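You operate a simulated robot arm through the tools that you are given. There is no shell and no other tool. Be economical: measure what you need, move in short steps, check, and stop when the job is done.

Carry out the task below with a simulated two-armed robot. There is one attempt and no reset: what you move stays moved.

Task
Park the cage coil's plug, then unclip the coil and stand it on the shelf under the top board.
Fine: shut the blue cover; leave both dock levers open. Set down upright: what you pick out.

It is judged by the outcome, as a careful person would: the job done as asked, and still so three seconds after it is handed in. It fails if anything else is knocked over, pushed out of place, dropped, spilled or broken. A push-on lid holds only when it is set on centred and level and pressed home; a screw cap is set on level and turned clockwise until tight.

Robot
Two 7-joint arms with fingered hands on one trunk, on a base that drives. Base frame: it is fixed to the floor where the robot stands at the start and does not move with it; the origin is under the middle of the robot, x ahead of it, y to its left, z up; the surface under the hand at the start is at about z = 985. Lengths are in mm, angles in degrees, forces in N, time in s.
The left shoulder is at the start at [19, 152, 1278], the right one opposite. With the tool pointing down near the work surface each hand reaches from about 380 to 780 mm from the robot's upright axis, wherever it stands, measured 20 degrees to its own side. Places, roughly: blue cage plug [-1000, -750, 1000]; blue cover [-1200, -900, 900]; blue dock lever [-1200, -1000, 900]; green dock lever [-1200, -1100, 900]; shelf under the top board [700, 100, 1000]. Payload 3.8 kg a hand.
The TCP of each hand is the grasp point between the finger pads, 30 mm short of the fingertips. In the tool frame z runs along the fingers and y along their closing line. The gripper opens to 104 mm. The gripper's body begins 35 mm behind the TCP. The gripper is a hand of 5 fingers: y runs from the thumb to the fingers, the wrist lies at [-15, -104, -178] in the tool frame.
Orientation is that of the tool frame in the base frame, as [roll, pitch, yaw] about the fixed x, y, z axes, in that order (R = Rz(yaw) Ry(pitch) Rx(roll)). With the fingers straight down and the wrist toward the robot, the tool's x, y and z point along [0, 1, 0], [1, 0, 0] and [0, 0, -1] of the base frame.

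Tools
- The arms move only by the tool nudge_tool. It takes "left_motion", "right_motion" or both (then of equal length, played together; a hand with none holds still); each is a list of rows, each a list of 6 numbers: the shift along the base's x, y, z in mm, then the turn, a rotation vector about the base's x, y, z in degrees. In form: [[tx, ty, tz, wx, wy, wz], ...]. A call has 1 to 12 rows; each row shifts and turns the commanded pose from where the row before left it. Each row takes 0.2 s and may step no farther than 50 mm and 8.6 degrees from the row before; otherwise, the whole call is refused. Where a pose cannot be reached the arm comes as near as it can. A force on the tool above 40 N (or 10 N above the force at the start of the call, whichever is more), or a blocked arm, ends the call early, and 0.2 s more pass. In this call time passes only in rows, and 0.2 s behind the last. The reply holds the time, the measured pose of the TCP, the force on the tool along the base axes, the opening and the grip force, in the units named above and with some noise, with the torque about the TCP (base axes, N m) and any sound that the robot's microphone picked up.
- Cameras (640 x 400 px; columns grow to the right, rows downward): "scene" is now at [105.4, 19.5, 1450.3]; the picture's right is [0.20, -0.98, -0.01], its down [-0.36, -0.07, -0.93] and it looks along [0.91, 0.19, -0.36] (base axes); focal length 214 px, centre (320, 200). "left" rides on the left gripper at [-80, -78, -141] in its tool frame; the picture's right is [-0.78, -0.30, 0.56], its down [0.54, -0.78, 0.33] and it looks along [0.33, 0.56, 0.76] (tool axes); focal length 247 px, centre (320, 200). "right" rides on the right gripper at [80, -78, -141] in its tool frame; the picture's right is [-0.78, 0.30, -0.56], its down [-0.54, -0.78, 0.33] and it looks along [-0.33, 0.56, 0.76] (tool axes); focal length 247 px, centre (320, 200). There is no depth. A picture from a camera that has moved, and an enlarged one, comes with that camera's place and axes in the base frame and with its lens.
- get_image(camera): a new picture of that camera. It takes no simulated time.
- lift_body(by): slides the trunk up (or, below 0, down) by that many mm; the arms and the scene camera ride with it, the base frame stays. It gives what a move gives, with no picture.
- drive_base(legs): drives the robot by 1 to 6 legs, each [ahead, left, turn to the left] in mm, mm and degrees, along the robot's own axes; the way and the turn of a leg run together, so that a leg with both is an arc; at most 1500 mm and 180 degrees a leg. The arms and the cameras ride along, it lands a little off, and it stops where it bumps. It gives what a move gives.
- finger_targets(index, middle, ring, little, thumb_bend, thumb_turn, hand): sets how far each is bent, from 0 (flat) to 1 (curled in); at 0.3 the hand is open as for a grip, at 0.7 the pads meet at the TCP. One left out holds its place. A second passes; each finger stops where it meets its share of the squeeze, and holds until it gets a number again. It is the only way to open and close the hand. It gives what a move gives, with no picture; readings hold the bend of each and the force on index, middle, ring, little, thumb and palm. thumb_turn goes from beside the hand (0) to across from the fingers (1), as for a grip.
- aim_head(pan, tilt): turns the head with the scene camera to pan (to the left, within 80 degrees either way) and tilt (down, from -29 to 69), counted from straight ahead of the robot. It gives what a move gives.
- enlarge(camera, box): a new picture of the part [left, top, right, bottom] of that camera's present view, enlarged. It takes no simulated time.
- hand_in(): hands the job in; it is judged then, once.

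Go step by step. Nothing tells you exact positions but the pictures and the camera data: compare them with the known pose of the tool, close in by small moves and look again before you grip or let go. The budget is 120 turns and 108 pictures, counting those below and the enlarged ones. Unless the task says otherwise, let go and move clear before handing in, and close with one line.

The tools are called after "Emit:" as name(argument=value, ...) on one line, values as JSON. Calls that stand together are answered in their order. nudge_tool: Moves the arms, as the interface text tells. Its arguments: {"type":"object","properties":{"left_motion":{"type":"array"},"right_motion":{"type":"array"}},"required":[]} The other tools are called the same way: lift_body (by) slides the trunk up or down; finger_targets (index, middle, ring, little, thumb_bend, thumb_turn, hand) moves the fingers one by one; drive_base (legs) drives the base; aim_head (pan, tilt) turns the head that bears the scene camera; get_image (camera) takes a picture; enlarge (camera, box) takes an enlarged picture of a part of a camera's view; hand_in () hands the job in.

At the start:

```text
time: 0.0
left_tool_pos: [384.3, 281.2, 1366.0]
left_tool_rot: [179.9, 0.0, 90.0]
left_force: [0.0, 0.3, -0.3]
left_wrist_torque: [0.0, 0.01, -0.01]
left_grip_width: 103.5
left_finger_force: 0.1
left_shape: jaw
left_bend: [0.3, 0.3, 0.3, 0.3, 0.3, 0.98]
left_finger forces: [0.0, 0.0, 0.0, 0.0, 0.0, 0.0]
right_tool_pos: [508.5, -129.8, 1332.3]
right_tool_rot: [-179.9, 0.0, 90.0]
right_force: [0.5, 1.4, 1.0]
right_wrist_torque: [0.0, -0.01, 0.02]
right_grip_width: 103.5
right_finger_force: 0.1
right_shape: jaw
right_bend: [0.3, 0.3, 0.3, 0.3, 0.3, 0.98]
right_finger forces: [0.0, 0.0, 0.0, 0.0, 0.1, 0.0]
trunk travel left (down, up): [-350.0, 106.0]
robot x, y, heading: [-2.5, 1.3, 0.1]
head pan, tilt: [11.7, 19.6]
```

scene: 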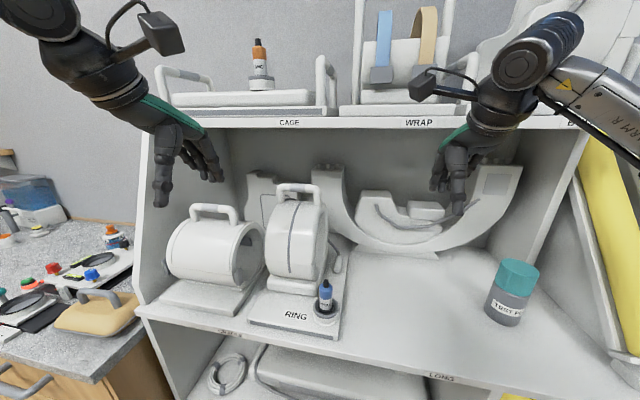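
right: 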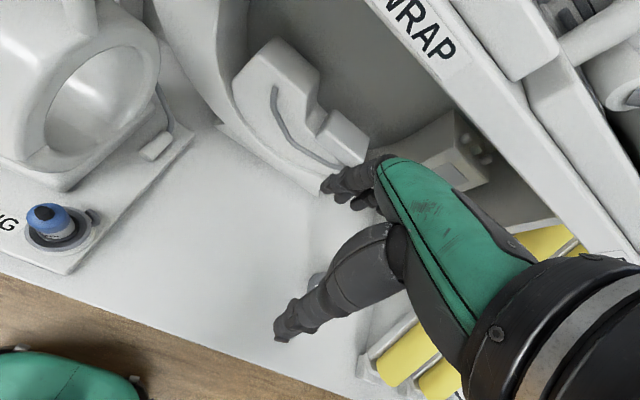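
left: 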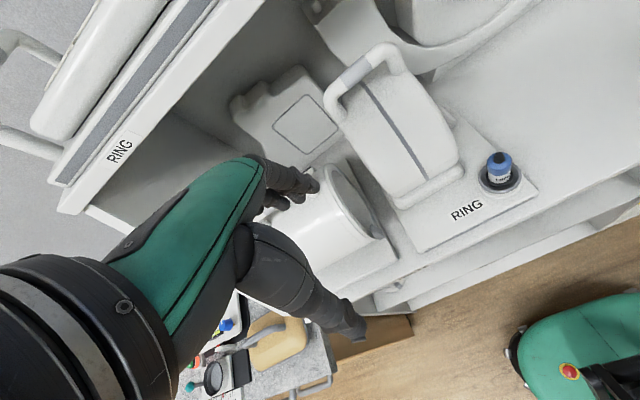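

I see the shelf unit ahead with the ring coil and others, and free room at the right on the shelf under the top board. I will back off a bit first, then turn right to look at the scanner bed area behind me.

Emit:
drive_base(legs=[[-250, 0, 0], [0, 0, -120]])

Emit:
aim_head(pan=0, tilt=25)

Emit:
get_image(camera="scene")

```text
time: 6.8
left_tool_pos: [-188.1, -471.6, 1366.4]
left_tool_rot: [179.9, 0.0, -29.1]
left_force: [0.6, 0.1, 0.2]
left_wrist_torque: [-0.01, -0.01, 0.01]
left_grip_width: 103.9
left_finger_force: 0.0
left_shape: jaw
left_bend: [0.3, 0.3, 0.3, 0.3, 0.3, 0.98]
left_finger forces: [0.0, 0.1, 0.0, 0.1, 0.0, 0.0]
right_tool_pos: [-608.5, -380.9, 1333.2]
right_tool_rot: [180.0, 0.0, -29.2]
right_force: [-0.1, 1.2, 0.1]
right_wrist_torque: [0.03, 0.02, -0.02]
right_grip_width: 103.6
right_finger_force: 0.1
right_shape: jaw
right_bend: [0.3, 0.3, 0.3, 0.3, 0.3, 0.98]
right_finger forces: [0.0, 0.1, 0.1, 0.1, 0.0, 0.1]
trunk travel left (down, up): [-350.0, 106.0]
robot x, y, heading: [-248.4, -1.1, -119.0]
head pan, tilt: [11.7, 19.6]
```

```text
time: 7.5
left_tool_pos: [-189.4, -472.4, 1365.9]
left_tool_rot: [180.0, -0.1, -29.2]
left_force: [0.3, 0.9, -0.5]
left_wrist_torque: [0.01, -0.02, -0.02]
left_grip_width: 103.4
left_finger_force: 0.0
left_shape: jaw
left_bend: [0.3, 0.3, 0.3, 0.3, 0.3, 0.98]
left_finger forces: [0.1, 0.0, 0.0, 0.0, 0.1, 0.0]
right_tool_pos: [-608.3, -381.5, 1332.9]
right_tool_rot: [-179.9, 0.0, -29.2]
right_force: [-0.9, 0.2, -1.0]
right_wrist_torque: [-0.02, 0.0, 0.02]
right_grip_width: 103.5
right_finger_force: 0.0
right_shape: jaw
right_bend: [0.3, 0.3, 0.3, 0.3, 0.3, 0.98]
right_finger forces: [0.1, 0.0, 0.0, 0.1, 0.1, 0.0]
trunk travel left (down, up): [-350.0, 106.0]
robot x, y, heading: [-247.8, -1.3, -119.0]
head pan, tilt: [0.0, 25.0]
```

```text
104 pictures are left
camera scene: at [-300.7, -92.4, 1441.5], right [-0.87, 0.49, 0.0], down [0.22, 0.39, -0.89], along [-0.43, -0.78, -0.45], focal length 214 px, centre (320, 200)
```

scene: 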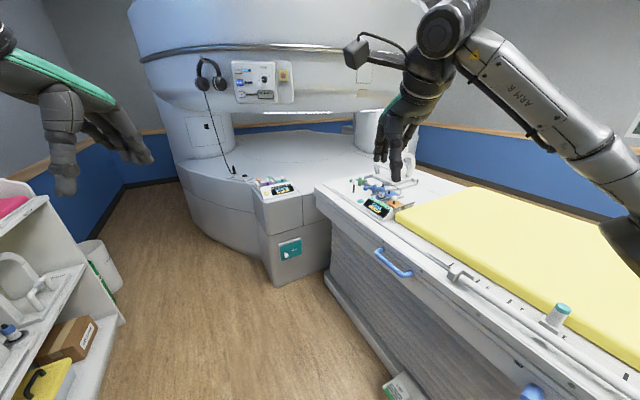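

The scanner bed is ahead-right, with the cage coil at its head end, behind my right hand. I zoom in there.

Emit:
aim_head(pan=-12, tilt=30)

Emit:
nudge_tool(right_motion=[[40, 25, 10, 0, 0, 0], [40, 25, 10, 0, 0, 0], [40, 25, 10, 0, 0, 0]])

Emit:
get_image(camera="scene")

Emit:
enlarge(camera="scene", box=[200, 100, 400, 225])

Emit:
get_image(camera="right")

```text
time: 8.2
left_tool_pos: [-190.3, -472.4, 1367.4]
left_tool_rot: [-180.0, 0.0, -29.2]
left_force: [0.3, 0.1, -1.3]
left_wrist_torque: [0.03, 0.0, -0.01]
left_grip_width: 103.7
left_finger_force: 0.0
left_shape: jaw
left_bend: [0.3, 0.3, 0.3, 0.3, 0.3, 0.98]
left_finger forces: [0.1, 0.0, 0.1, 0.0, 0.0, 0.0]
right_tool_pos: [-608.7, -381.4, 1331.6]
right_tool_rot: [-179.8, -0.1, -29.2]
right_force: [-0.8, 0.2, -0.4]
right_wrist_torque: [0.03, 0.05, 0.02]
right_grip_width: 103.7
right_finger_force: 0.0
right_shape: jaw
right_bend: [0.3, 0.3, 0.3, 0.3, 0.3, 0.98]
right_finger forces: [0.0, 0.0, 0.1, 0.0, 0.0, 0.0]
trunk travel left (down, up): [-350.0, 106.0]
robot x, y, heading: [-249.2, 1.2, -119.3]
head pan, tilt: [-12.0, 30.0]
```

```text
time: 9.1
left_tool_pos: [-187.8, -472.1, 1367.1]
left_tool_rot: [179.7, 0.2, -29.1]
left_force: [0.6, 0.6, 0.2]
left_wrist_torque: [0.02, 0.03, -0.01]
left_grip_width: 103.8
left_finger_force: 0.0
left_shape: jaw
left_bend: [0.3, 0.3, 0.3, 0.3, 0.3, 0.98]
left_finger forces: [0.1, 0.1, 0.0, 0.0, 0.0, 0.0]
right_tool_pos: [-487.7, -306.3, 1362.6]
right_tool_rot: [180.0, -0.1, -29.2]
right_force: [0.6, 0.3, -0.5]
right_wrist_torque: [0.01, 0.04, -0.03]
right_grip_width: 103.8
right_finger_force: 0.0
right_shape: jaw
right_bend: [0.3, 0.3, 0.3, 0.3, 0.3, 0.98]
right_finger forces: [0.0, 0.1, 0.0, 0.0, 0.0, 0.1]
trunk travel left (down, up): [-350.0, 106.0]
robot x, y, heading: [-247.6, 0.3, -119.2]
head pan, tilt: [-12.0, 30.0]
```

```text
103 pictures are left
camera scene: at [-314.0, -79.5, 1433.8], right [-0.75, 0.66, 0.01], down [0.34, 0.4, -0.85], along [-0.56, -0.64, -0.53], focal length 214 px, centre (320, 200)
```

scene: 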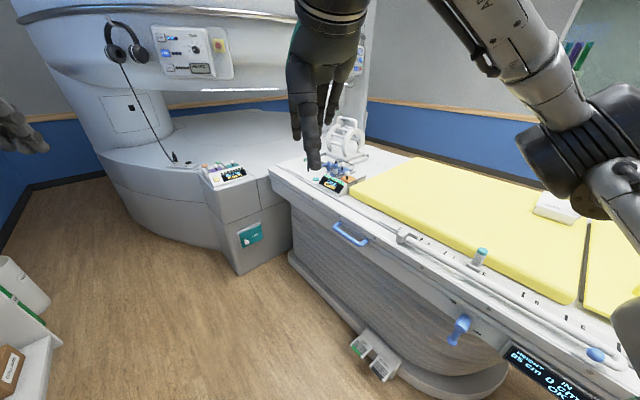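

```text
3.20 times, centred on (300, 162) of scene
camera zoom: at [-314.0, -79.5, 1433.8], right [-0.75, 0.66, 0.01], down [0.34, 0.4, -0.85], along [-0.56, -0.64, -0.53], focal length 686 px, centre (384, 320)
```

zoom: 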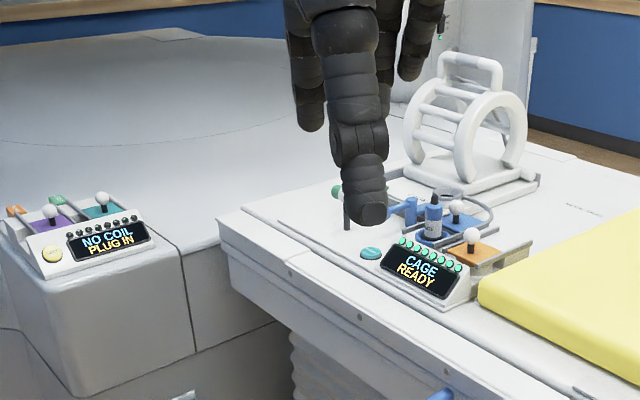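

```text
101 pictures are left
camera right: at [-382.1, -277.8, 1505.3], right [-0.82, 0.12, 0.56], down [-0.09, 0.94, -0.33], along [-0.56, -0.32, -0.76], focal length 247 px, centre (320, 200)
```

right: 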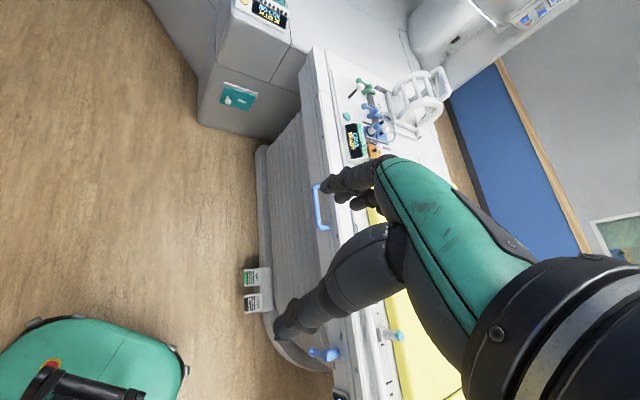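

The bed lies along y with its near edge at x ≈ -890; the console with plug and levers is near [-1100, -870], the cage coil behind it. I drive over to face it (heading 180).

Emit:
drive_base(legs=[[0, 0, -60.8], [180, 760, 0]])

Emit:
aim_head(pan=5, tilt=38)

Emit:
get_image(camera="scene")

Emit:
enlarge(camera="scene", box=[220, 100, 420, 225])

Emit:
get_image(camera="right")

Emit:
get_image(camera="left")

```text
time: 16.0
left_tool_pos: [-815.5, -1046.9, 1367.4]
left_tool_rot: [-180.0, -0.1, -90.3]
left_force: [0.3, 0.1, 0.4]
left_wrist_torque: [0.01, 0.0, -0.02]
left_grip_width: 103.6
left_finger_force: 0.0
left_shape: jaw
left_bend: [0.3, 0.3, 0.3, 0.3, 0.3, 0.98]
left_finger forces: [0.0, 0.0, 0.0, 0.0, 0.0, 0.0]
right_tool_pos: [-816.1, -703.7, 1362.3]
right_tool_rot: [-180.0, 0.0, -90.5]
right_force: [-0.1, 0.4, 0.6]
right_wrist_torque: [-0.04, -0.01, 0.01]
right_grip_width: 103.9
right_finger_force: 0.1
right_shape: jaw
right_bend: [0.3, 0.3, 0.3, 0.3, 0.3, 0.98]
right_finger forces: [0.0, 0.0, 0.0, 0.0, 0.1, 0.1]
trunk travel left (down, up): [-350.0, 106.0]
robot x, y, heading: [-430.1, -768.0, 179.7]
head pan, tilt: [-12.0, 30.0]
```

```text
time: 16.8
left_tool_pos: [-815.2, -1048.3, 1367.3]
left_tool_rot: [180.0, 0.0, -90.5]
left_force: [0.0, 0.4, -0.9]
left_wrist_torque: [0.03, 0.02, 0.01]
left_grip_width: 103.6
left_finger_force: 0.1
left_shape: jaw
left_bend: [0.3, 0.3, 0.3, 0.3, 0.3, 0.98]
left_finger forces: [0.0, 0.0, 0.0, 0.0, 0.0, 0.0]
right_tool_pos: [-816.4, -704.5, 1363.3]
right_tool_rot: [-179.8, 0.0, -90.3]
right_force: [0.1, 0.5, 0.7]
right_wrist_torque: [-0.01, -0.03, 0.0]
right_grip_width: 103.7
right_finger_force: 0.0
right_shape: jaw
right_bend: [0.3, 0.3, 0.3, 0.3, 0.3, 0.98]
right_finger forces: [0.0, 0.1, 0.0, 0.1, 0.1, 0.0]
trunk travel left (down, up): [-350.0, 106.0]
robot x, y, heading: [-428.4, -767.5, 179.5]
head pan, tilt: [5.0, 38.0]
```

```text
100 pictures are left
camera scene: at [-530.9, -775.2, 1421.4], right [-0.08, 1.0, 0.0], down [0.64, 0.05, -0.77], along [-0.77, -0.06, -0.64], focal length 214 px, centre (320, 200)
```

scene: 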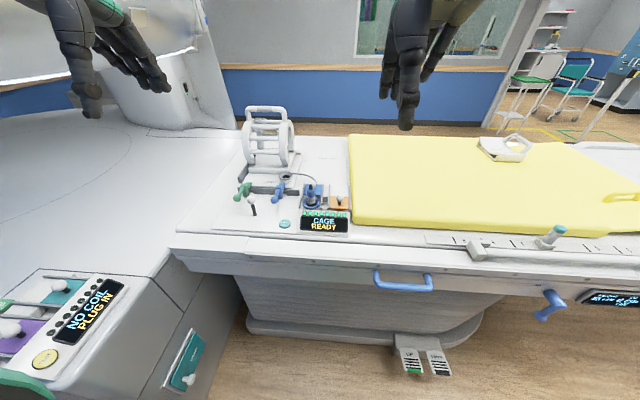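

```text
3.20 times, centred on (320, 162) of scene
camera zoom: at [-530.9, -775.2, 1421.4], right [-0.08, 1.0, 0.0], down [0.64, 0.05, -0.77], along [-0.77, -0.06, -0.64], focal length 686 px, centre (320, 320)
```

zoom: 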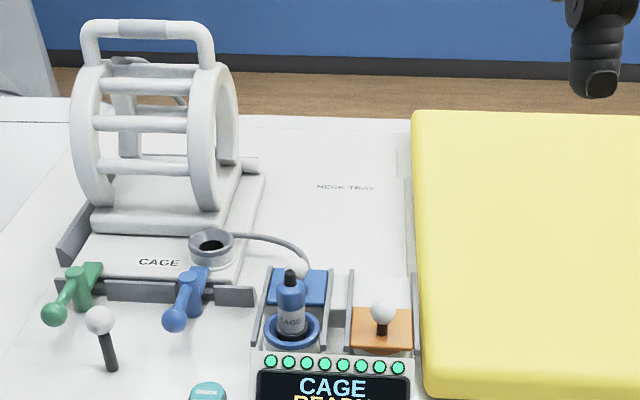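

```text
98 pictures are left
camera right: at [-740.7, -785.4, 1505.0], right [-0.29, 0.78, 0.56], down [0.78, 0.53, -0.33], along [-0.55, 0.34, -0.76], focal length 247 px, centre (320, 200)
```

right: 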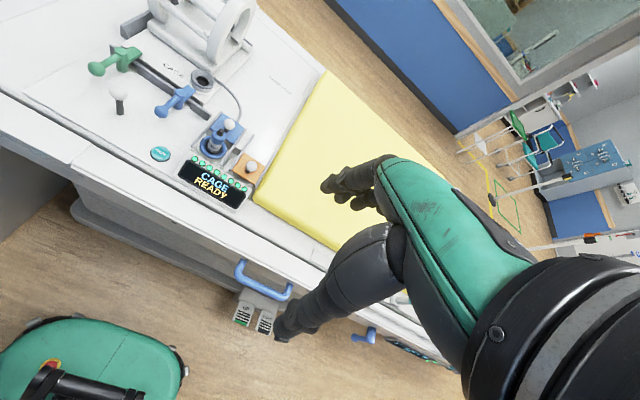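

```text
97 pictures are left
camera left: at [-737.1, -967.6, 1505.9], right [0.3, 0.77, -0.56], down [0.77, -0.54, -0.33], along [-0.56, -0.33, -0.76], focal length 247 px, centre (320, 200)
```

left: 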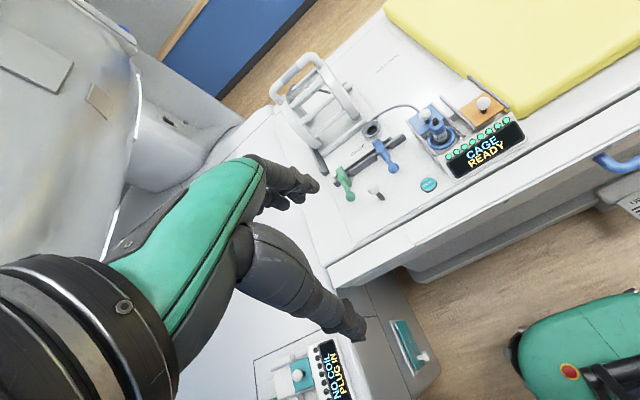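

I see the whole dock: cage coil with CAGE plate and parking cup, green and blue levers, the blue plug in its socket with the blue cover slid back. I take enlarged views to measure.

Emit:
enlarge(camera="scene", box=[270, 160, 360, 240])

Emit:
enlarge(camera="left", box=[320, 80, 540, 220])

Emit:
enlarge(camera="right", box=[80, 0, 300, 220])

```text
5.00 times, centred on (315, 200) of scene
camera zoom: at [-530.9, -775.2, 1421.4], right [-0.08, 1.0, 0.0], down [0.64, 0.05, -0.77], along [-0.77, -0.06, -0.64], focal length 1072 px, centre (345, 200)
```

zoom: 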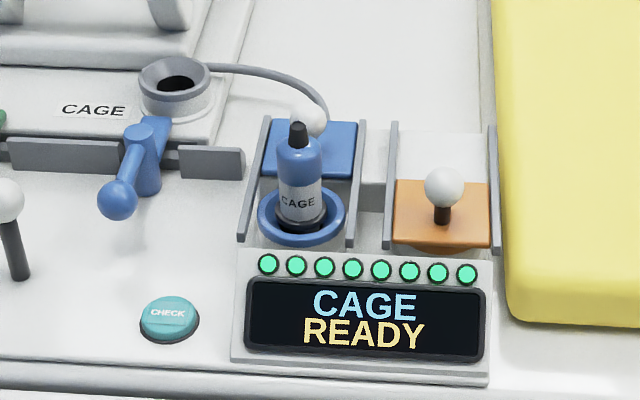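

```text
2.86 times, centred on (430, 150) of left
camera zoom: at [-737.1, -967.6, 1505.9], right [0.3, 0.77, -0.56], down [0.77, -0.54, -0.33], along [-0.56, -0.33, -0.76], focal length 706 px, centre (6, 343)
```

zoom: 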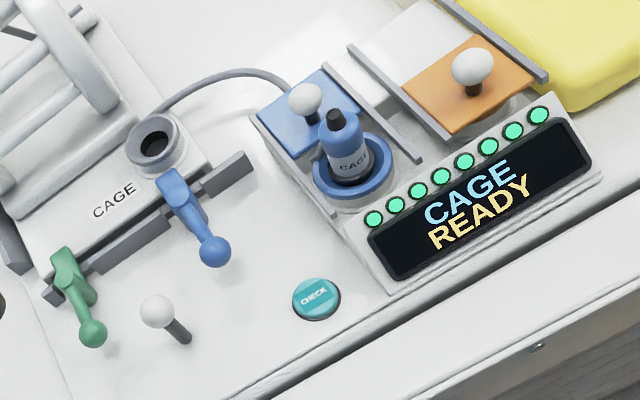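

```text
1.82 times, centred on (190, 110) of right
camera zoom: at [-740.7, -785.4, 1505.0], right [-0.29, 0.78, 0.56], down [0.78, 0.53, -0.33], along [-0.55, 0.34, -0.76], focal length 449 px, centre (556, 364)
```

zoom: 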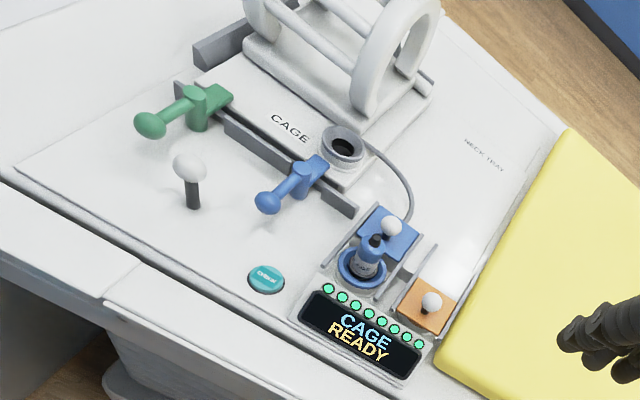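

Triangulation agrees well: plug axis ≈ [-1106, -852], z 920–1003; blue cover ball ≈ [-1171, -854, 960] (must slide ~68 mm toward +x); parking cup rim ≈ [-1273, -978, 922]; coil handle ≈ [-1375, -1048, 1165]. I tuck the left hand in and drive closer.

Emit:
nudge_tool(left_motion=[[0, 40, 0, 0, 0, 0], [0, 40, 0, 0, 0, 0]])

Emit:
drive_base(legs=[[150, 100, 0], [50, 0, 0]])

Emit:
aim_head(pan=8, tilt=45)

Emit:
get_image(camera="scene")

Emit:
get_image(camera="left")

```text
time: 17.4
left_tool_pos: [-818.0, -960.5, 1368.4]
left_tool_rot: [-179.9, 0.0, -90.5]
left_force: [0.1, 1.1, 0.0]
left_wrist_torque: [0.0, 0.02, 0.01]
left_grip_width: 103.9
left_finger_force: 0.2
left_shape: jaw
left_bend: [0.3, 0.3, 0.3, 0.3, 0.3, 0.98]
left_finger forces: [0.0, 0.0, 0.0, 0.0, 0.0, 0.1]
right_tool_pos: [-817.0, -700.5, 1362.4]
right_tool_rot: [-179.9, -0.2, -90.4]
right_force: [1.0, -0.3, 0.4]
right_wrist_torque: [-0.02, 0.01, 0.01]
right_grip_width: 103.9
right_finger_force: 0.1
right_shape: jaw
right_bend: [0.3, 0.3, 0.3, 0.3, 0.3, 0.98]
right_finger forces: [0.0, 0.0, 0.0, 0.0, 0.1, 0.0]
trunk travel left (down, up): [-350.0, 106.0]
robot x, y, heading: [-431.4, -770.6, 179.7]
head pan, tilt: [5.0, 38.0]
```

```text
time: 19.4
left_tool_pos: [-1004.1, -1062.4, 1372.5]
left_tool_rot: [179.4, -0.1, -90.4]
left_force: [0.6, 0.5, -0.6]
left_wrist_torque: [-0.01, 0.05, 0.01]
left_grip_width: 103.7
left_finger_force: 0.1
left_shape: jaw
left_bend: [0.3, 0.3, 0.3, 0.3, 0.3, 0.98]
left_finger forces: [0.0, 0.0, 0.1, 0.0, 0.0, 0.0]
right_tool_pos: [-1003.7, -803.3, 1367.3]
right_tool_rot: [179.4, -0.1, -90.3]
right_force: [1.0, 0.5, -0.7]
right_wrist_torque: [0.01, 0.06, 0.01]
right_grip_width: 104.1
right_finger_force: 0.0
right_shape: jaw
right_bend: [0.3, 0.3, 0.3, 0.3, 0.3, 0.98]
right_finger forces: [0.0, 0.0, 0.1, 0.0, 0.1, 0.0]
trunk travel left (down, up): [-350.0, 106.0]
robot x, y, heading: [-633.9, -866.9, 179.9]
head pan, tilt: [5.0, 38.0]
```

```text
time: 20.1
left_tool_pos: [-1012.5, -1062.9, 1369.0]
left_tool_rot: [179.8, 0.0, -90.3]
left_force: [0.7, 0.7, -0.2]
left_wrist_torque: [-0.03, 0.02, -0.02]
left_grip_width: 103.6
left_finger_force: 0.1
left_shape: jaw
left_bend: [0.3, 0.3, 0.3, 0.3, 0.3, 0.98]
left_finger forces: [0.0, 0.0, 0.1, 0.0, 0.0, 0.1]
right_tool_pos: [-1012.0, -804.1, 1365.6]
right_tool_rot: [179.9, -0.1, -90.2]
right_force: [0.9, 0.0, 0.3]
right_wrist_torque: [0.01, 0.01, 0.02]
right_grip_width: 103.9
right_finger_force: 0.0
right_shape: jaw
right_bend: [0.3, 0.3, 0.3, 0.3, 0.3, 0.98]
right_finger forces: [0.0, 0.0, 0.0, 0.0, 0.1, 0.0]
trunk travel left (down, up): [-350.0, 106.0]
robot x, y, heading: [-629.2, -869.1, 179.6]
head pan, tilt: [8.0, 45.0]
```

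```text
93 pictures are left
camera scene: at [-720.6, -876.9, 1411.7], right [-0.13, 0.99, 0.0], down [0.72, 0.09, -0.69], along [-0.68, -0.09, -0.73], focal length 214 px, centre (320, 200)
```

scene: 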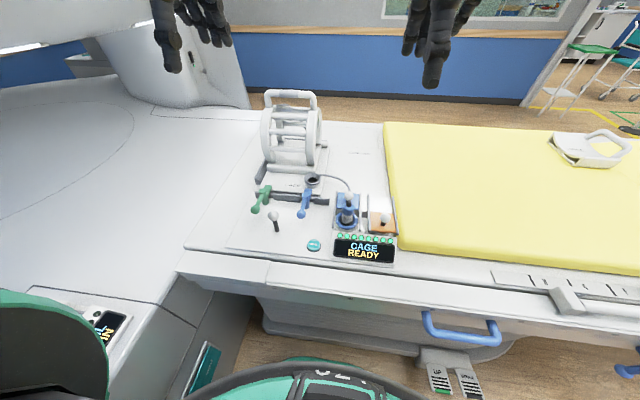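

```text
92 pictures are left
camera left: at [-932.8, -982.7, 1508.1], right [0.3, 0.77, -0.56], down [0.77, -0.54, -0.34], along [-0.56, -0.33, -0.76], focal length 247 px, centre (320, 200)
```

left: 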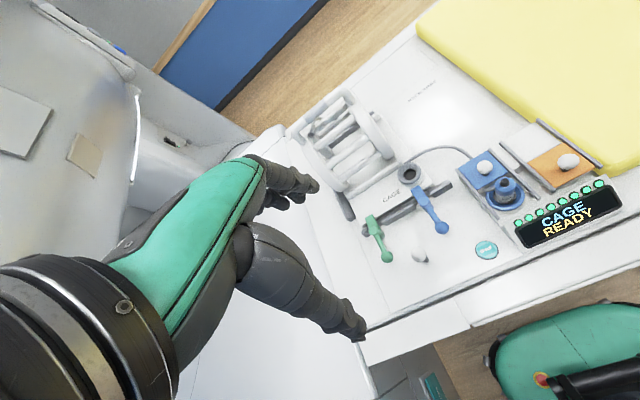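

Base is well placed. I preset the left fingers to a narrower opening, move the right hand aside, and bring the left hand above the plug.

Emit:
finger_targets(hand="left", index=0.45, middle=0.45, ring=0.45, little=0.45, thumb_bend=0.45, thumb_turn=1.0)

Emit:
nudge_tool(left_motion=[[-12, 28, -34, 0, 0, 0], [-12, 28, -34, 0, 0, 0], [-12, 28, -34, 0, 0, 0], [-12, 28, -34, 0, 0, 0], [-12, 28, -34, 0, 0, 0], [-12, 28, -34, 0, 0, 0], [-12, 28, -34, 0, 0, 0], [-12, 16, -22, 0, 0, 0]], right_motion=[[0, 30, 0, 0, 0, 0], [0, 30, 0, 0, 0, 0], [0, 30, 0, 0, 0, 0], [0, 30, 0, 0, 0, 0], [0, 30, 0, 0, 0, 0], [0, 30, 0, 0, 0, 0], [0, 0, 0, 0, 0, 0], [0, 0, 0, 0, 0, 0]])

Emit:
get_image(camera="scene")

Emit:
get_image(camera="left")

```text
time: 21.1
left_tool_pos: [-1017.4, -1062.7, 1367.5]
left_tool_rot: [179.9, 0.0, -90.3]
left_force: [-0.3, 0.3, 0.1]
left_wrist_torque: [-0.01, 0.0, -0.01]
left_grip_width: 65.5
left_finger_force: 0.0
left_shape: fingers
left_bend: [0.45, 0.45, 0.45, 0.45, 0.45, 0.99]
left_finger forces: [0.1, 0.0, 0.0, 0.0, 0.0, 0.1]
right_tool_pos: [-1015.7, -804.0, 1364.1]
right_tool_rot: [180.0, 0.0, -90.3]
right_force: [1.4, 0.4, -0.2]
right_wrist_torque: [-0.03, -0.01, 0.0]
right_grip_width: 103.9
right_finger_force: 0.1
right_shape: jaw
right_bend: [0.3, 0.3, 0.3, 0.3, 0.3, 0.98]
right_finger forces: [0.0, 0.0, 0.0, 0.0, 0.0, 0.1]
trunk travel left (down, up): [-350.0, 106.0]
robot x, y, heading: [-629.5, -868.6, 179.8]
head pan, tilt: [8.0, 45.0]
```

```text
time: 22.9
left_tool_pos: [-1097.4, -902.0, 1116.1]
left_tool_rot: [179.8, 0.1, -90.3]
left_force: [0.9, -0.6, 0.2]
left_wrist_torque: [0.0, 0.0, 0.04]
left_grip_width: 65.3
left_finger_force: 0.0
left_shape: fingers
left_bend: [0.45, 0.45, 0.45, 0.45, 0.45, 0.99]
left_finger forces: [0.1, 0.1, 0.0, 0.1, 0.0, 0.0]
left hand out of reach, approached as far as the arm can: row 7, 8
right_tool_pos: [-1013.0, -623.5, 1362.2]
right_tool_rot: [179.9, 0.0, -90.4]
right_force: [0.5, 0.7, 0.2]
right_wrist_torque: [-0.01, -0.05, 0.0]
right_grip_width: 103.6
right_finger_force: 0.1
right_shape: jaw
right_bend: [0.3, 0.3, 0.3, 0.3, 0.3, 0.98]
right_finger forces: [0.0, 0.0, 0.0, 0.0, 0.1, 0.0]
trunk travel left (down, up): [-350.0, 106.0]
robot x, y, heading: [-627.5, -865.1, 179.9]
head pan, tilt: [8.0, 45.0]
```

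```text
91 pictures are left
camera scene: at [-724.0, -877.7, 1411.4], right [-0.13, 0.99, 0.0], down [0.72, 0.09, -0.68], along [-0.68, -0.09, -0.73], focal length 214 px, centre (320, 200)
```

scene: 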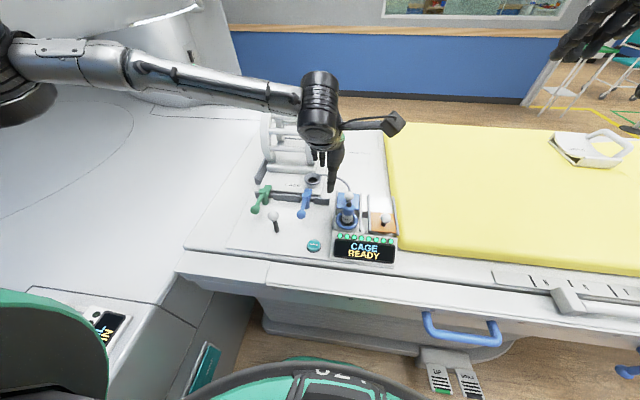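

```text
90 pictures are left
camera left: at [-1017.9, -821.5, 1256.2], right [0.3, 0.78, -0.56], down [0.77, -0.54, -0.34], along [-0.56, -0.33, -0.76], focal length 247 px, centre (320, 200)
```

left: 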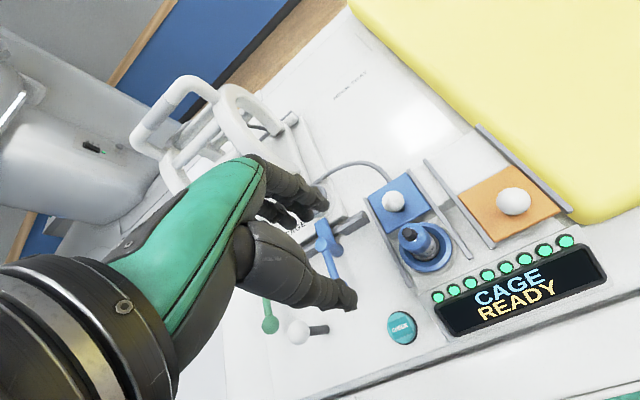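

The left arm runs out of reach across the body. I shift the base to my right by 150 mm so the plug lies to the left arm's side, and lower the trunk a little.

Emit:
drive_base(legs=[[0, -150, 0]])

Emit:
lift_body(by=-60)

```text
time: 24.2
left_tool_pos: [-1096.6, -755.2, 1115.5]
left_tool_rot: [180.0, 0.3, -90.3]
left_force: [0.4, -0.4, 1.0]
left_wrist_torque: [0.03, 0.02, 0.01]
left_grip_width: 65.1
left_finger_force: 0.0
left_shape: fingers
left_bend: [0.45, 0.45, 0.45, 0.45, 0.45, 0.99]
left_finger forces: [0.1, 0.0, 0.1, 0.0, 0.1, 0.0]
right_tool_pos: [-1013.3, -478.3, 1362.7]
right_tool_rot: [180.0, 0.0, -90.2]
right_force: [-0.3, 0.0, 0.3]
right_wrist_torque: [0.0, 0.02, -0.01]
right_grip_width: 103.5
right_finger_force: 0.0
right_shape: jaw
right_bend: [0.3, 0.3, 0.3, 0.3, 0.3, 0.98]
right_finger forces: [0.0, 0.0, 0.0, 0.1, 0.0, 0.1]
trunk travel left (down, up): [-350.0, 106.0]
robot x, y, heading: [-632.0, -716.4, 179.7]
head pan, tilt: [8.0, 45.0]
```

```text
time: 25.2
left_tool_pos: [-1095.8, -753.2, 1057.5]
left_tool_rot: [179.8, 0.1, -90.3]
left_force: [-0.3, 0.3, 0.3]
left_wrist_torque: [0.01, -0.01, 0.02]
left_grip_width: 65.3
left_finger_force: 0.1
left_shape: fingers
left_bend: [0.45, 0.45, 0.45, 0.45, 0.45, 0.99]
left_finger forces: [0.0, 0.0, 0.0, 0.0, 0.0, 0.1]
right_tool_pos: [-1013.4, -473.8, 1303.2]
right_tool_rot: [179.9, 0.0, -90.1]
right_force: [0.1, 0.1, 0.2]
right_wrist_torque: [0.04, -0.02, -0.01]
right_grip_width: 103.7
right_finger_force: 0.1
right_shape: jaw
right_bend: [0.3, 0.3, 0.3, 0.3, 0.3, 0.98]
right_finger forces: [0.0, 0.0, 0.0, 0.0, 0.0, 0.0]
trunk travel left (down, up): [-290.0, 166.0]
robot x, y, heading: [-630.6, -715.4, 179.7]
head pan, tilt: [8.0, 45.0]
```

Now move the hand above the plug and look.

Emit:
nudge_tool(left_motion=[[-3, -33, 0, 0, 0, 0], [-4, -33, 0, 0, 0, 0], [-3, -33, 0, 0, 0, 0]])

Emit:
enlarge(camera="scene", box=[220, 120, 380, 280])

Emit:
get_image(camera="left")

Emit:
get_image(camera="right")

```text
time: 26.1
left_tool_pos: [-1106.7, -851.5, 1056.8]
left_tool_rot: [179.8, 0.1, -90.4]
left_force: [-0.3, 0.3, 0.3]
left_wrist_torque: [0.0, 0.0, 0.03]
left_grip_width: 65.4
left_finger_force: 0.0
left_shape: fingers
left_bend: [0.45, 0.45, 0.45, 0.45, 0.45, 0.99]
left_finger forces: [0.0, 0.0, 0.0, 0.1, 0.0, 0.1]
right_tool_pos: [-1013.1, -474.3, 1303.4]
right_tool_rot: [179.9, 0.0, -90.2]
right_force: [1.3, 0.5, 0.3]
right_wrist_torque: [-0.01, -0.03, 0.02]
right_grip_width: 104.0
right_finger_force: 0.1
right_shape: jaw
right_bend: [0.3, 0.3, 0.3, 0.3, 0.3, 0.98]
right_finger forces: [0.0, 0.0, 0.1, 0.0, 0.0, 0.0]
trunk travel left (down, up): [-290.0, 166.0]
robot x, y, heading: [-630.7, -721.0, 179.7]
head pan, tilt: [8.0, 45.0]
```

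```text
2.50 times, centred on (300, 200) of scene
camera zoom: at [-741.2, -729.0, 1345.6], right [-0.13, 0.99, -0.01], down [0.75, 0.1, -0.65], along [-0.65, -0.09, -0.76], focal length 536 px, centre (370, 200)
```

zoom: 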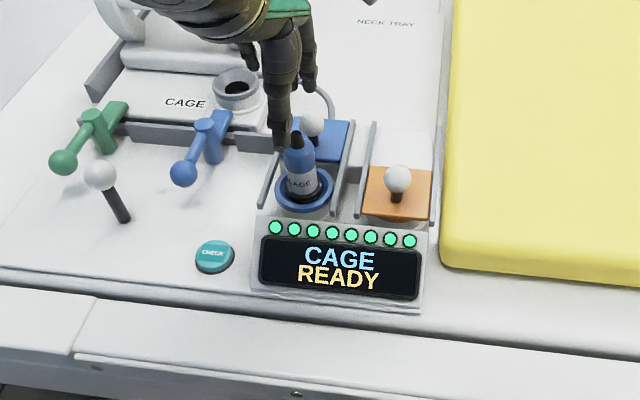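

```text
88 pictures are left
camera left: at [-1027.1, -772.9, 1196.6], right [0.3, 0.78, -0.55], down [0.77, -0.54, -0.34], along [-0.56, -0.33, -0.76], focal length 247 px, centre (320, 200)
```

left: 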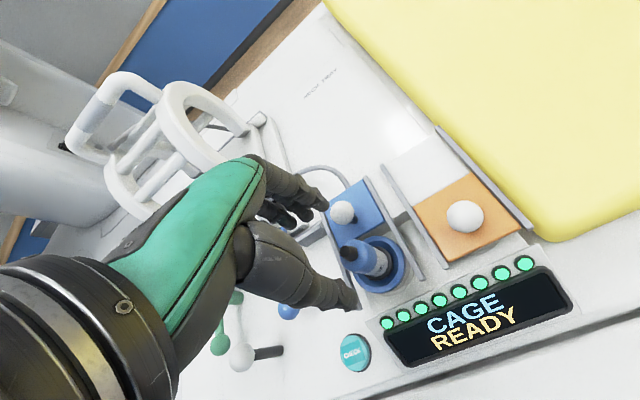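

```text
87 pictures are left
camera right: at [-936.9, -555.5, 1445.3], right [-0.29, 0.78, 0.56], down [0.78, 0.53, -0.33], along [-0.56, 0.34, -0.76], focal length 247 px, centre (320, 200)
```

right: 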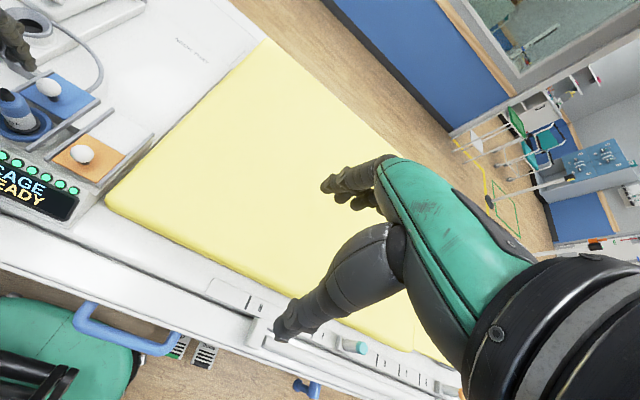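

The plug top projects exactly on the tool axis. I lower straight onto it to TCP z ≈ 980.

Emit:
nudge_tool(left_motion=[[0, 0, -26, 0, 0, 0], [0, 0, -26, 0, 0, 0], [0, 0, -25, 0, 0, 0]])

Emit:
enlarge(camera="scene", box=[220, 120, 380, 280])

Emit:
enlarge(camera="left", box=[220, 130, 460, 370])

```text
time: 26.9
left_tool_pos: [-1103.9, -852.5, 980.0]
left_tool_rot: [179.9, 0.2, -90.2]
left_force: [5.2, -4.0, 3.7]
left_wrist_torque: [-0.09, 0.08, 0.27]
left_grip_width: 65.2
left_finger_force: 3.3
left_shape: fingers
left_bend: [0.45, 0.49, 0.45, 0.45, 0.45, 0.99]
left_finger forces: [0.0, 7.6, 0.0, 0.0, 0.0, 0.0]
right_tool_pos: [-1011.1, -476.1, 1304.8]
right_tool_rot: [179.9, 0.0, -90.2]
right_force: [0.1, -1.0, -0.2]
right_wrist_torque: [-0.02, 0.05, 0.0]
right_grip_width: 103.9
right_finger_force: 0.1
right_shape: jaw
right_bend: [0.3, 0.3, 0.3, 0.3, 0.3, 0.98]
right_finger forces: [0.2, 0.1, 0.0, 0.0, 0.0, 0.0]
trunk travel left (down, up): [-290.0, 166.0]
robot x, y, heading: [-629.3, -721.6, 179.9]
head pan, tilt: [8.0, 45.0]
```

```text
2.50 times, centred on (300, 200) of scene
camera zoom: at [-739.1, -729.4, 1345.8], right [-0.13, 0.99, -0.01], down [0.75, 0.1, -0.65], along [-0.65, -0.1, -0.76], focal length 536 px, centre (370, 200)
```

zoom: 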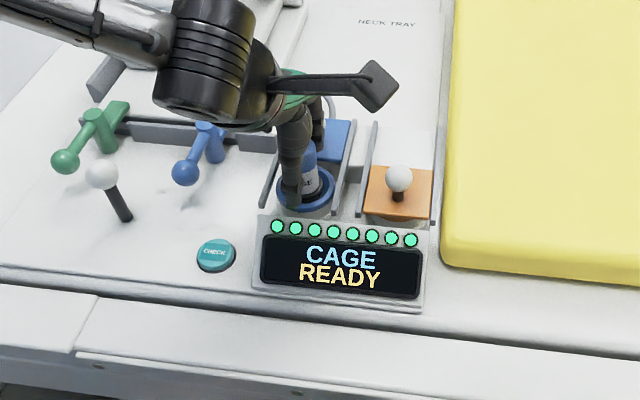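

```text
1.67 times, centred on (340, 250) of left
camera zoom: at [-1025.5, -772.4, 1119.8], right [0.3, 0.78, -0.56], down [0.77, -0.54, -0.34], along [-0.56, -0.33, -0.76], focal length 412 px, centre (287, 117)
```

zoom: 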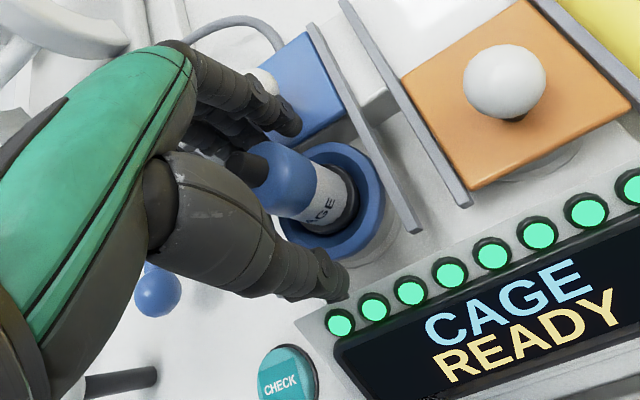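

The middle finger touches the cover's ball lightly; closing takes it off. I close the grip on the plug.

Emit:
finger_targets(hand="left", index=0.7, middle=0.7, ring=0.7, little=0.5, thumb_bend=0.7)

Emit:
enlarge(camera="left", box=[220, 130, 460, 370])

```text
time: 27.9
left_tool_pos: [-1109.4, -851.5, 980.2]
left_tool_rot: [179.9, 0.3, -90.3]
left_force: [-7.7, 0.6, 0.2]
left_wrist_torque: [-0.02, 0.21, 0.0]
left_grip_width: 21.6
left_finger_force: 9.9
left_shape: fingers
left_bend: [0.62, 0.63, 0.7, 0.5, 0.63, 1.0]
left_finger forces: [6.3, 7.6, 0.1, 0.1, 6.0, 0.1]
right_tool_pos: [-1014.3, -475.5, 1303.4]
right_tool_rot: [180.0, 0.0, -90.1]
right_force: [1.1, 0.2, -0.7]
right_wrist_torque: [-0.01, 0.04, -0.01]
right_grip_width: 103.8
right_finger_force: 0.0
right_shape: jaw
right_bend: [0.3, 0.3, 0.3, 0.3, 0.3, 0.98]
right_finger forces: [0.1, 0.1, 0.0, 0.0, 0.0, 0.1]
trunk travel left (down, up): [-290.0, 166.0]
robot x, y, heading: [-628.0, -720.5, 179.7]
head pan, tilt: [8.0, 45.0]
```

```text
1.67 times, centred on (340, 250) of left
camera zoom: at [-1029.4, -770.9, 1119.7], right [0.3, 0.78, -0.56], down [0.77, -0.54, -0.34], along [-0.56, -0.33, -0.76], focal length 412 px, centre (287, 117)
```

zoom: 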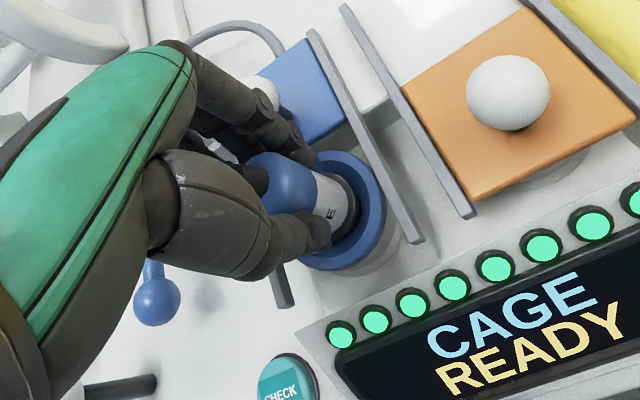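

Index, middle and thumb hold the plug. I pull it straight up.

Emit:
nudge_tool(left_motion=[[0, 0, 10, 0, 0, 0], [0, 0, 15, 0, 0, 0], [0, 0, 20, 0, 0, 0], [0, 0, 25, 0, 0, 0], [0, 0, 30, 0, 0, 0]])

Emit:
enlarge(camera="left", box=[220, 130, 460, 370])

Emit:
enlarge(camera="scene", box=[220, 120, 380, 280])

```text
time: 29.1
left_tool_pos: [-1103.5, -850.5, 1082.3]
left_tool_rot: [179.9, 0.2, -90.3]
left_force: [0.1, 0.1, -0.7]
left_wrist_torque: [0.02, 0.01, -0.01]
left_grip_width: 21.2
left_finger_force: 8.6
left_shape: fingers
left_bend: [0.64, 0.65, 0.7, 0.5, 0.62, 1.0]
left_finger forces: [4.2, 5.0, 0.0, 0.0, 8.1, 0.0]
right_tool_pos: [-1013.2, -474.1, 1302.5]
right_tool_rot: [179.9, 0.0, -90.2]
right_force: [-0.5, 0.2, -0.5]
right_wrist_torque: [-0.03, 0.03, 0.02]
right_grip_width: 103.7
right_finger_force: 0.1
right_shape: jaw
right_bend: [0.3, 0.3, 0.3, 0.3, 0.3, 0.98]
right_finger forces: [0.0, 0.1, 0.0, 0.0, 0.0, 0.1]
trunk travel left (down, up): [-290.0, 166.0]
robot x, y, heading: [-628.7, -717.6, 180.0]
head pan, tilt: [8.0, 45.0]
```

```text
1.67 times, centred on (340, 250) of left
camera zoom: at [-1025.0, -771.0, 1221.1], right [0.3, 0.78, -0.56], down [0.77, -0.54, -0.34], along [-0.56, -0.33, -0.76], focal length 412 px, centre (287, 117)
```

zoom: 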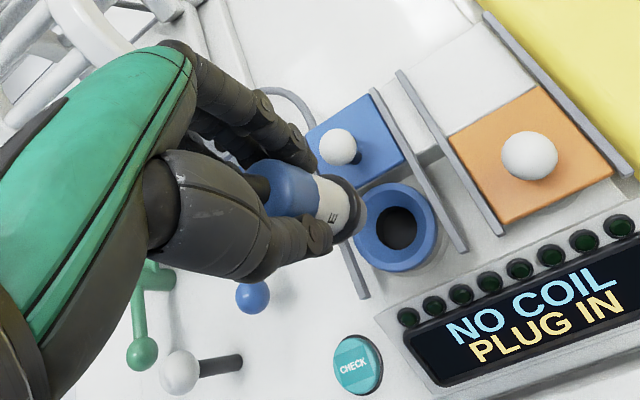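

```text
2.50 times, centred on (300, 200) of scene
camera zoom: at [-740.9, -727.8, 1345.7], right [-0.13, 0.99, -0.01], down [0.75, 0.09, -0.65], along [-0.65, -0.1, -0.76], focal length 536 px, centre (370, 200)
```

zoom: 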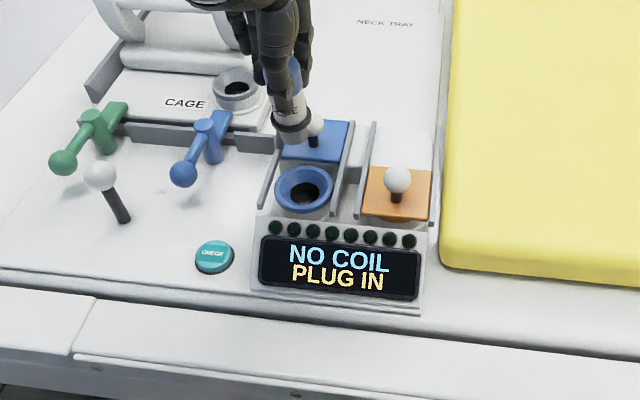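

Plug is out and the display reads "NO COIL". The parking cup is at about [-1275, -979, 922]; I carry the plug over there, staying high, and check clearance to the coil ring.

Emit:
nudge_tool(left_motion=[[-30, -25, 10, 0, 0, 0], [-30, -25, 10, 0, 0, 0], [-30, -25, 0, 0, 0, 0], [-30, -25, 0, 0, 0, 0], [-20, -18, 0, 0, 0, 0]])

Emit:
get_image(camera="left")

Emit:
enlarge(camera="scene", box=[200, 80, 360, 220])

Emit:
get_image(camera="right")

```text
time: 30.2
left_tool_pos: [-1247.3, -972.8, 1099.0]
left_tool_rot: [179.9, 0.2, -90.4]
left_force: [0.2, 0.3, -1.5]
left_wrist_torque: [0.03, 0.01, 0.03]
left_grip_width: 21.0
left_finger_force: 8.7
left_shape: fingers
left_bend: [0.64, 0.65, 0.7, 0.5, 0.62, 1.0]
left_finger forces: [4.1, 5.0, 0.1, 0.0, 8.1, 0.0]
right_tool_pos: [-1014.5, -476.8, 1302.0]
right_tool_rot: [179.9, 0.0, -90.2]
right_force: [-0.2, 0.1, 0.4]
right_wrist_torque: [0.0, 0.0, -0.02]
right_grip_width: 103.8
right_finger_force: 0.0
right_shape: jaw
right_bend: [0.3, 0.3, 0.3, 0.3, 0.3, 0.98]
right_finger forces: [0.0, 0.1, 0.1, 0.0, 0.0, 0.0]
trunk travel left (down, up): [-290.0, 166.0]
robot x, y, heading: [-630.7, -718.6, 179.7]
head pan, tilt: [8.0, 45.0]
```

```text
81 pictures are left
camera left: at [-1168.2, -892.8, 1239.5], right [0.3, 0.78, -0.55], down [0.77, -0.54, -0.33], along [-0.56, -0.33, -0.76], focal length 247 px, centre (320, 200)
```

left: 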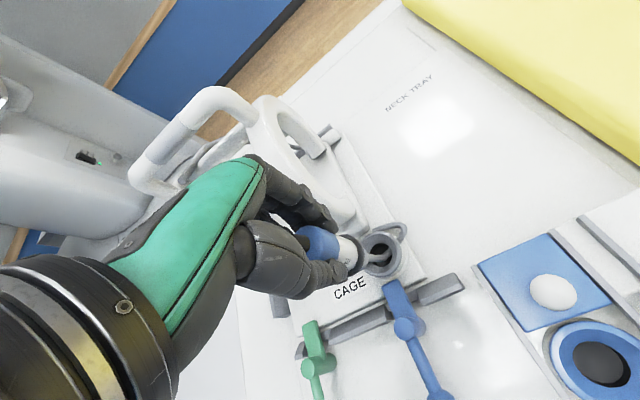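

```text
2.86 times, centred on (280, 150) of scene
camera zoom: at [-742.4, -728.6, 1345.5], right [-0.13, 0.99, -0.01], down [0.75, 0.1, -0.65], along [-0.65, -0.1, -0.76], focal length 613 px, centre (434, 343)
```

zoom: 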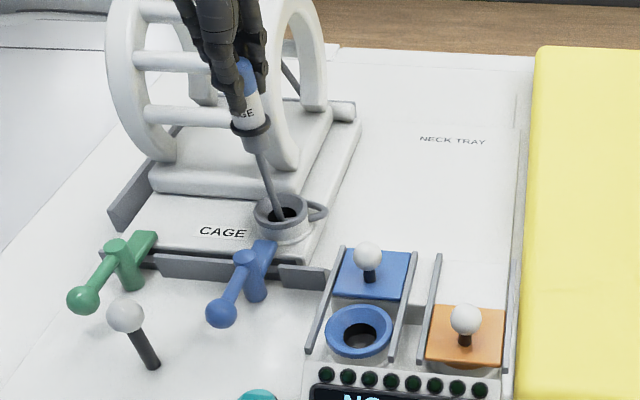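

```text
79 pictures are left
camera right: at [-938.4, -555.0, 1444.8], right [-0.29, 0.78, 0.56], down [0.78, 0.53, -0.33], along [-0.55, 0.34, -0.76], focal length 247 px, centre (320, 200)
```

right: 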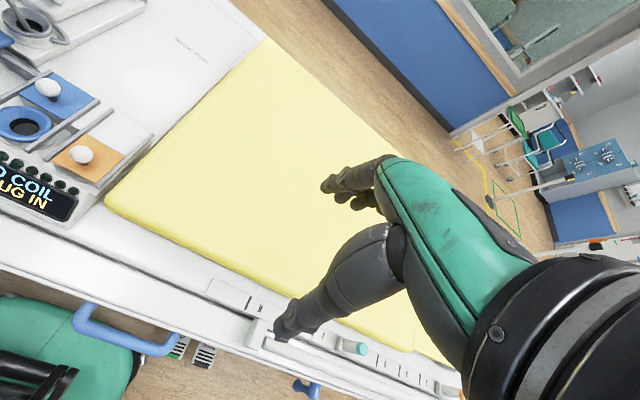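

The cup is right in front of the coil's ring, so I want a side view of the clearance. I turn the right hand so its camera looks that way.

Emit:
nudge_tool(right_motion=[[0, -5, -10, 0, 0, 8.5], [0, -5, -10, 0, 0, 8.5], [0, -5, -10, 0, 0, 8.5], [0, -5, -10, 0, 0, 8.5], [0, -5, -10, 0, 0, 8.5], [0, -5, -10, 0, 0, 8.5], [0, -5, -10, 0, 0, 8.5], [0, -5, -10, 0, 0, 8.5], [0, -5, -10, 0, 0, 8.5]])

Emit:
get_image(camera="right")

```text
time: 32.2
left_tool_pos: [-1248.3, -972.6, 1099.6]
left_tool_rot: [179.9, 0.2, -90.3]
left_force: [-0.5, 0.4, -0.5]
left_wrist_torque: [0.04, -0.01, 0.0]
left_grip_width: 21.1
left_finger_force: 8.3
left_shape: fingers
left_bend: [0.64, 0.65, 0.7, 0.5, 0.62, 1.0]
left_finger forces: [4.1, 4.9, 0.0, 0.0, 8.1, 0.0]
right_tool_pos: [-928.1, -554.3, 1248.1]
right_tool_rot: [-179.5, -2.8, -18.1]
right_force: [0.2, 0.3, -0.7]
right_wrist_torque: [-0.02, -0.03, 0.02]
right_grip_width: 104.0
right_finger_force: 0.1
right_shape: jaw
right_bend: [0.3, 0.3, 0.3, 0.3, 0.3, 0.98]
right_finger forces: [0.2, 0.0, 0.0, 0.1, 0.1, 0.0]
right hand out of reach, approached as far as the arm can: row 6, 7, 8, 9
trunk travel left (down, up): [-290.0, 166.0]
robot x, y, heading: [-628.2, -718.6, 179.8]
head pan, tilt: [8.0, 45.0]
```

```text
78 pictures are left
camera right: at [-837.1, -504.0, 1395.7], right [-0.86, -0.04, 0.51], down [-0.25, 0.9, -0.35], along [-0.45, -0.43, -0.78], focal length 247 px, centre (320, 200)
```

right: 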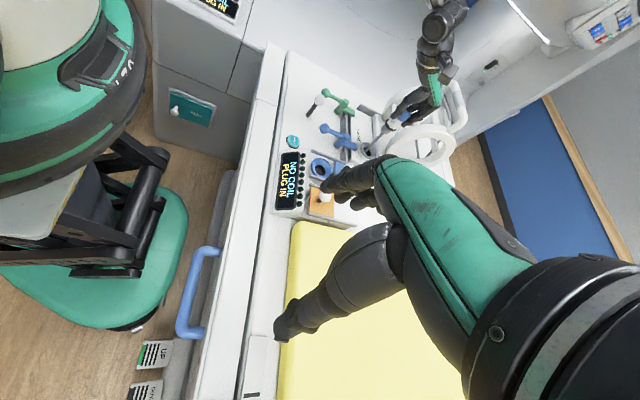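

Emit:
enlarge(camera="right", box=[330, 60, 490, 190])

```text
3.08 times, centred on (410, 125) of right
camera zoom: at [-837.1, -504.0, 1395.7], right [-0.86, -0.04, 0.51], down [-0.25, 0.9, -0.35], along [-0.45, -0.43, -0.78], focal length 760 px, centre (43, 431)
```

zoom: 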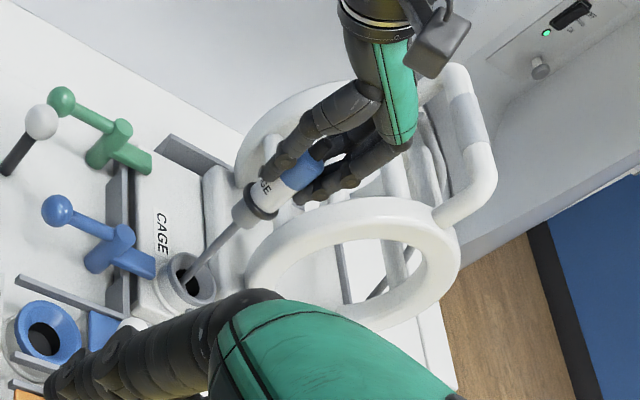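

The ring's front is only ~30 mm behind the cup axis, so I turn the hand by ~75° clockwise (wrist to the left, fingers toward +y), backing off a little first.

Emit:
nudge_tool(left_motion=[[30, 10, 0, 0, 0, 0], [0, 0, 0, 0, 0, -8.4], [0, 0, 0, 0, 0, -8.4], [0, 0, 0, 0, 0, -8.4], [0, 0, 0, 0, 0, -8.4], [0, 0, 0, 0, 0, -8.4], [0, 0, 0, 0, 0, -8.4], [0, 0, 0, 0, 0, -8.4], [0, 0, 0, 0, 0, -8.4], [0, 0, 0, 0, 0, -8.4]])

Emit:
enlarge(camera="right", box=[330, 60, 490, 190])

Emit:
get_image(camera="left")

```text
time: 34.5
left_tool_pos: [-1216.7, -959.6, 1099.6]
left_tool_rot: [179.8, 0.2, -166.0]
left_force: [0.1, -0.1, -1.3]
left_wrist_torque: [-0.01, -0.02, 0.01]
left_grip_width: 21.1
left_finger_force: 8.2
left_shape: fingers
left_bend: [0.64, 0.65, 0.7, 0.5, 0.62, 1.0]
left_finger forces: [4.2, 5.0, 0.0, 0.0, 8.1, 0.0]
right_tool_pos: [-929.8, -552.1, 1249.1]
right_tool_rot: [-179.6, -3.0, -18.2]
right_force: [0.1, -0.5, 0.0]
right_wrist_torque: [0.03, -0.03, 0.01]
right_grip_width: 103.7
right_finger_force: 0.0
right_shape: jaw
right_bend: [0.3, 0.3, 0.3, 0.3, 0.3, 0.98]
right_finger forces: [0.0, 0.0, 0.0, 0.1, 0.1, 0.0]
trunk travel left (down, up): [-290.0, 166.0]
robot x, y, heading: [-626.0, -719.5, 179.8]
head pan, tilt: [8.0, 45.0]
```

```text
3.08 times, centred on (410, 125) of right
camera zoom: at [-837.6, -502.3, 1395.4], right [-0.86, -0.03, 0.51], down [-0.25, 0.9, -0.35], along [-0.45, -0.43, -0.78], focal length 760 px, centre (43, 431)
```

zoom: 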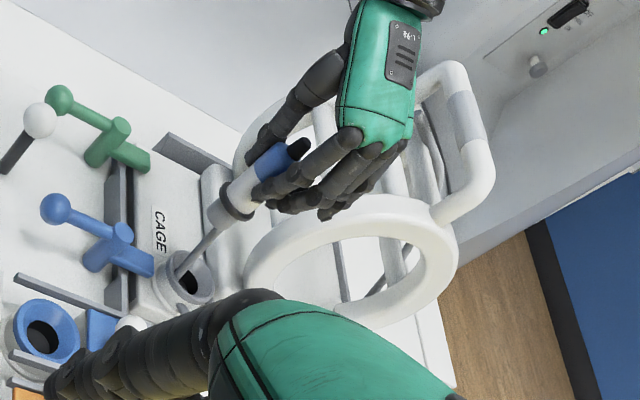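

```text
75 pictures are left
camera left: at [-1120.5, -1015.4, 1238.4], right [0.83, -0.1, -0.56], down [-0.33, -0.88, -0.34], along [-0.46, 0.46, -0.76], focal length 247 px, centre (320, 200)
```

left: 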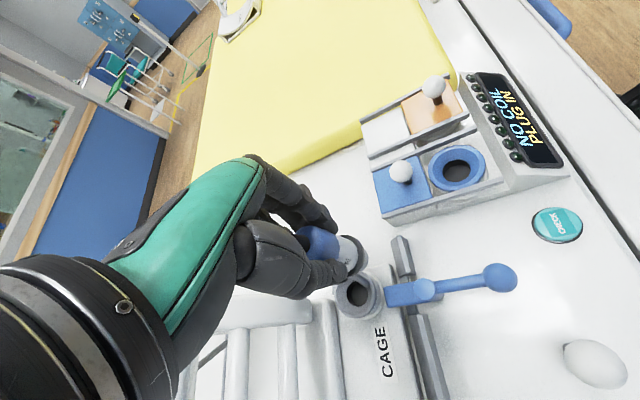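

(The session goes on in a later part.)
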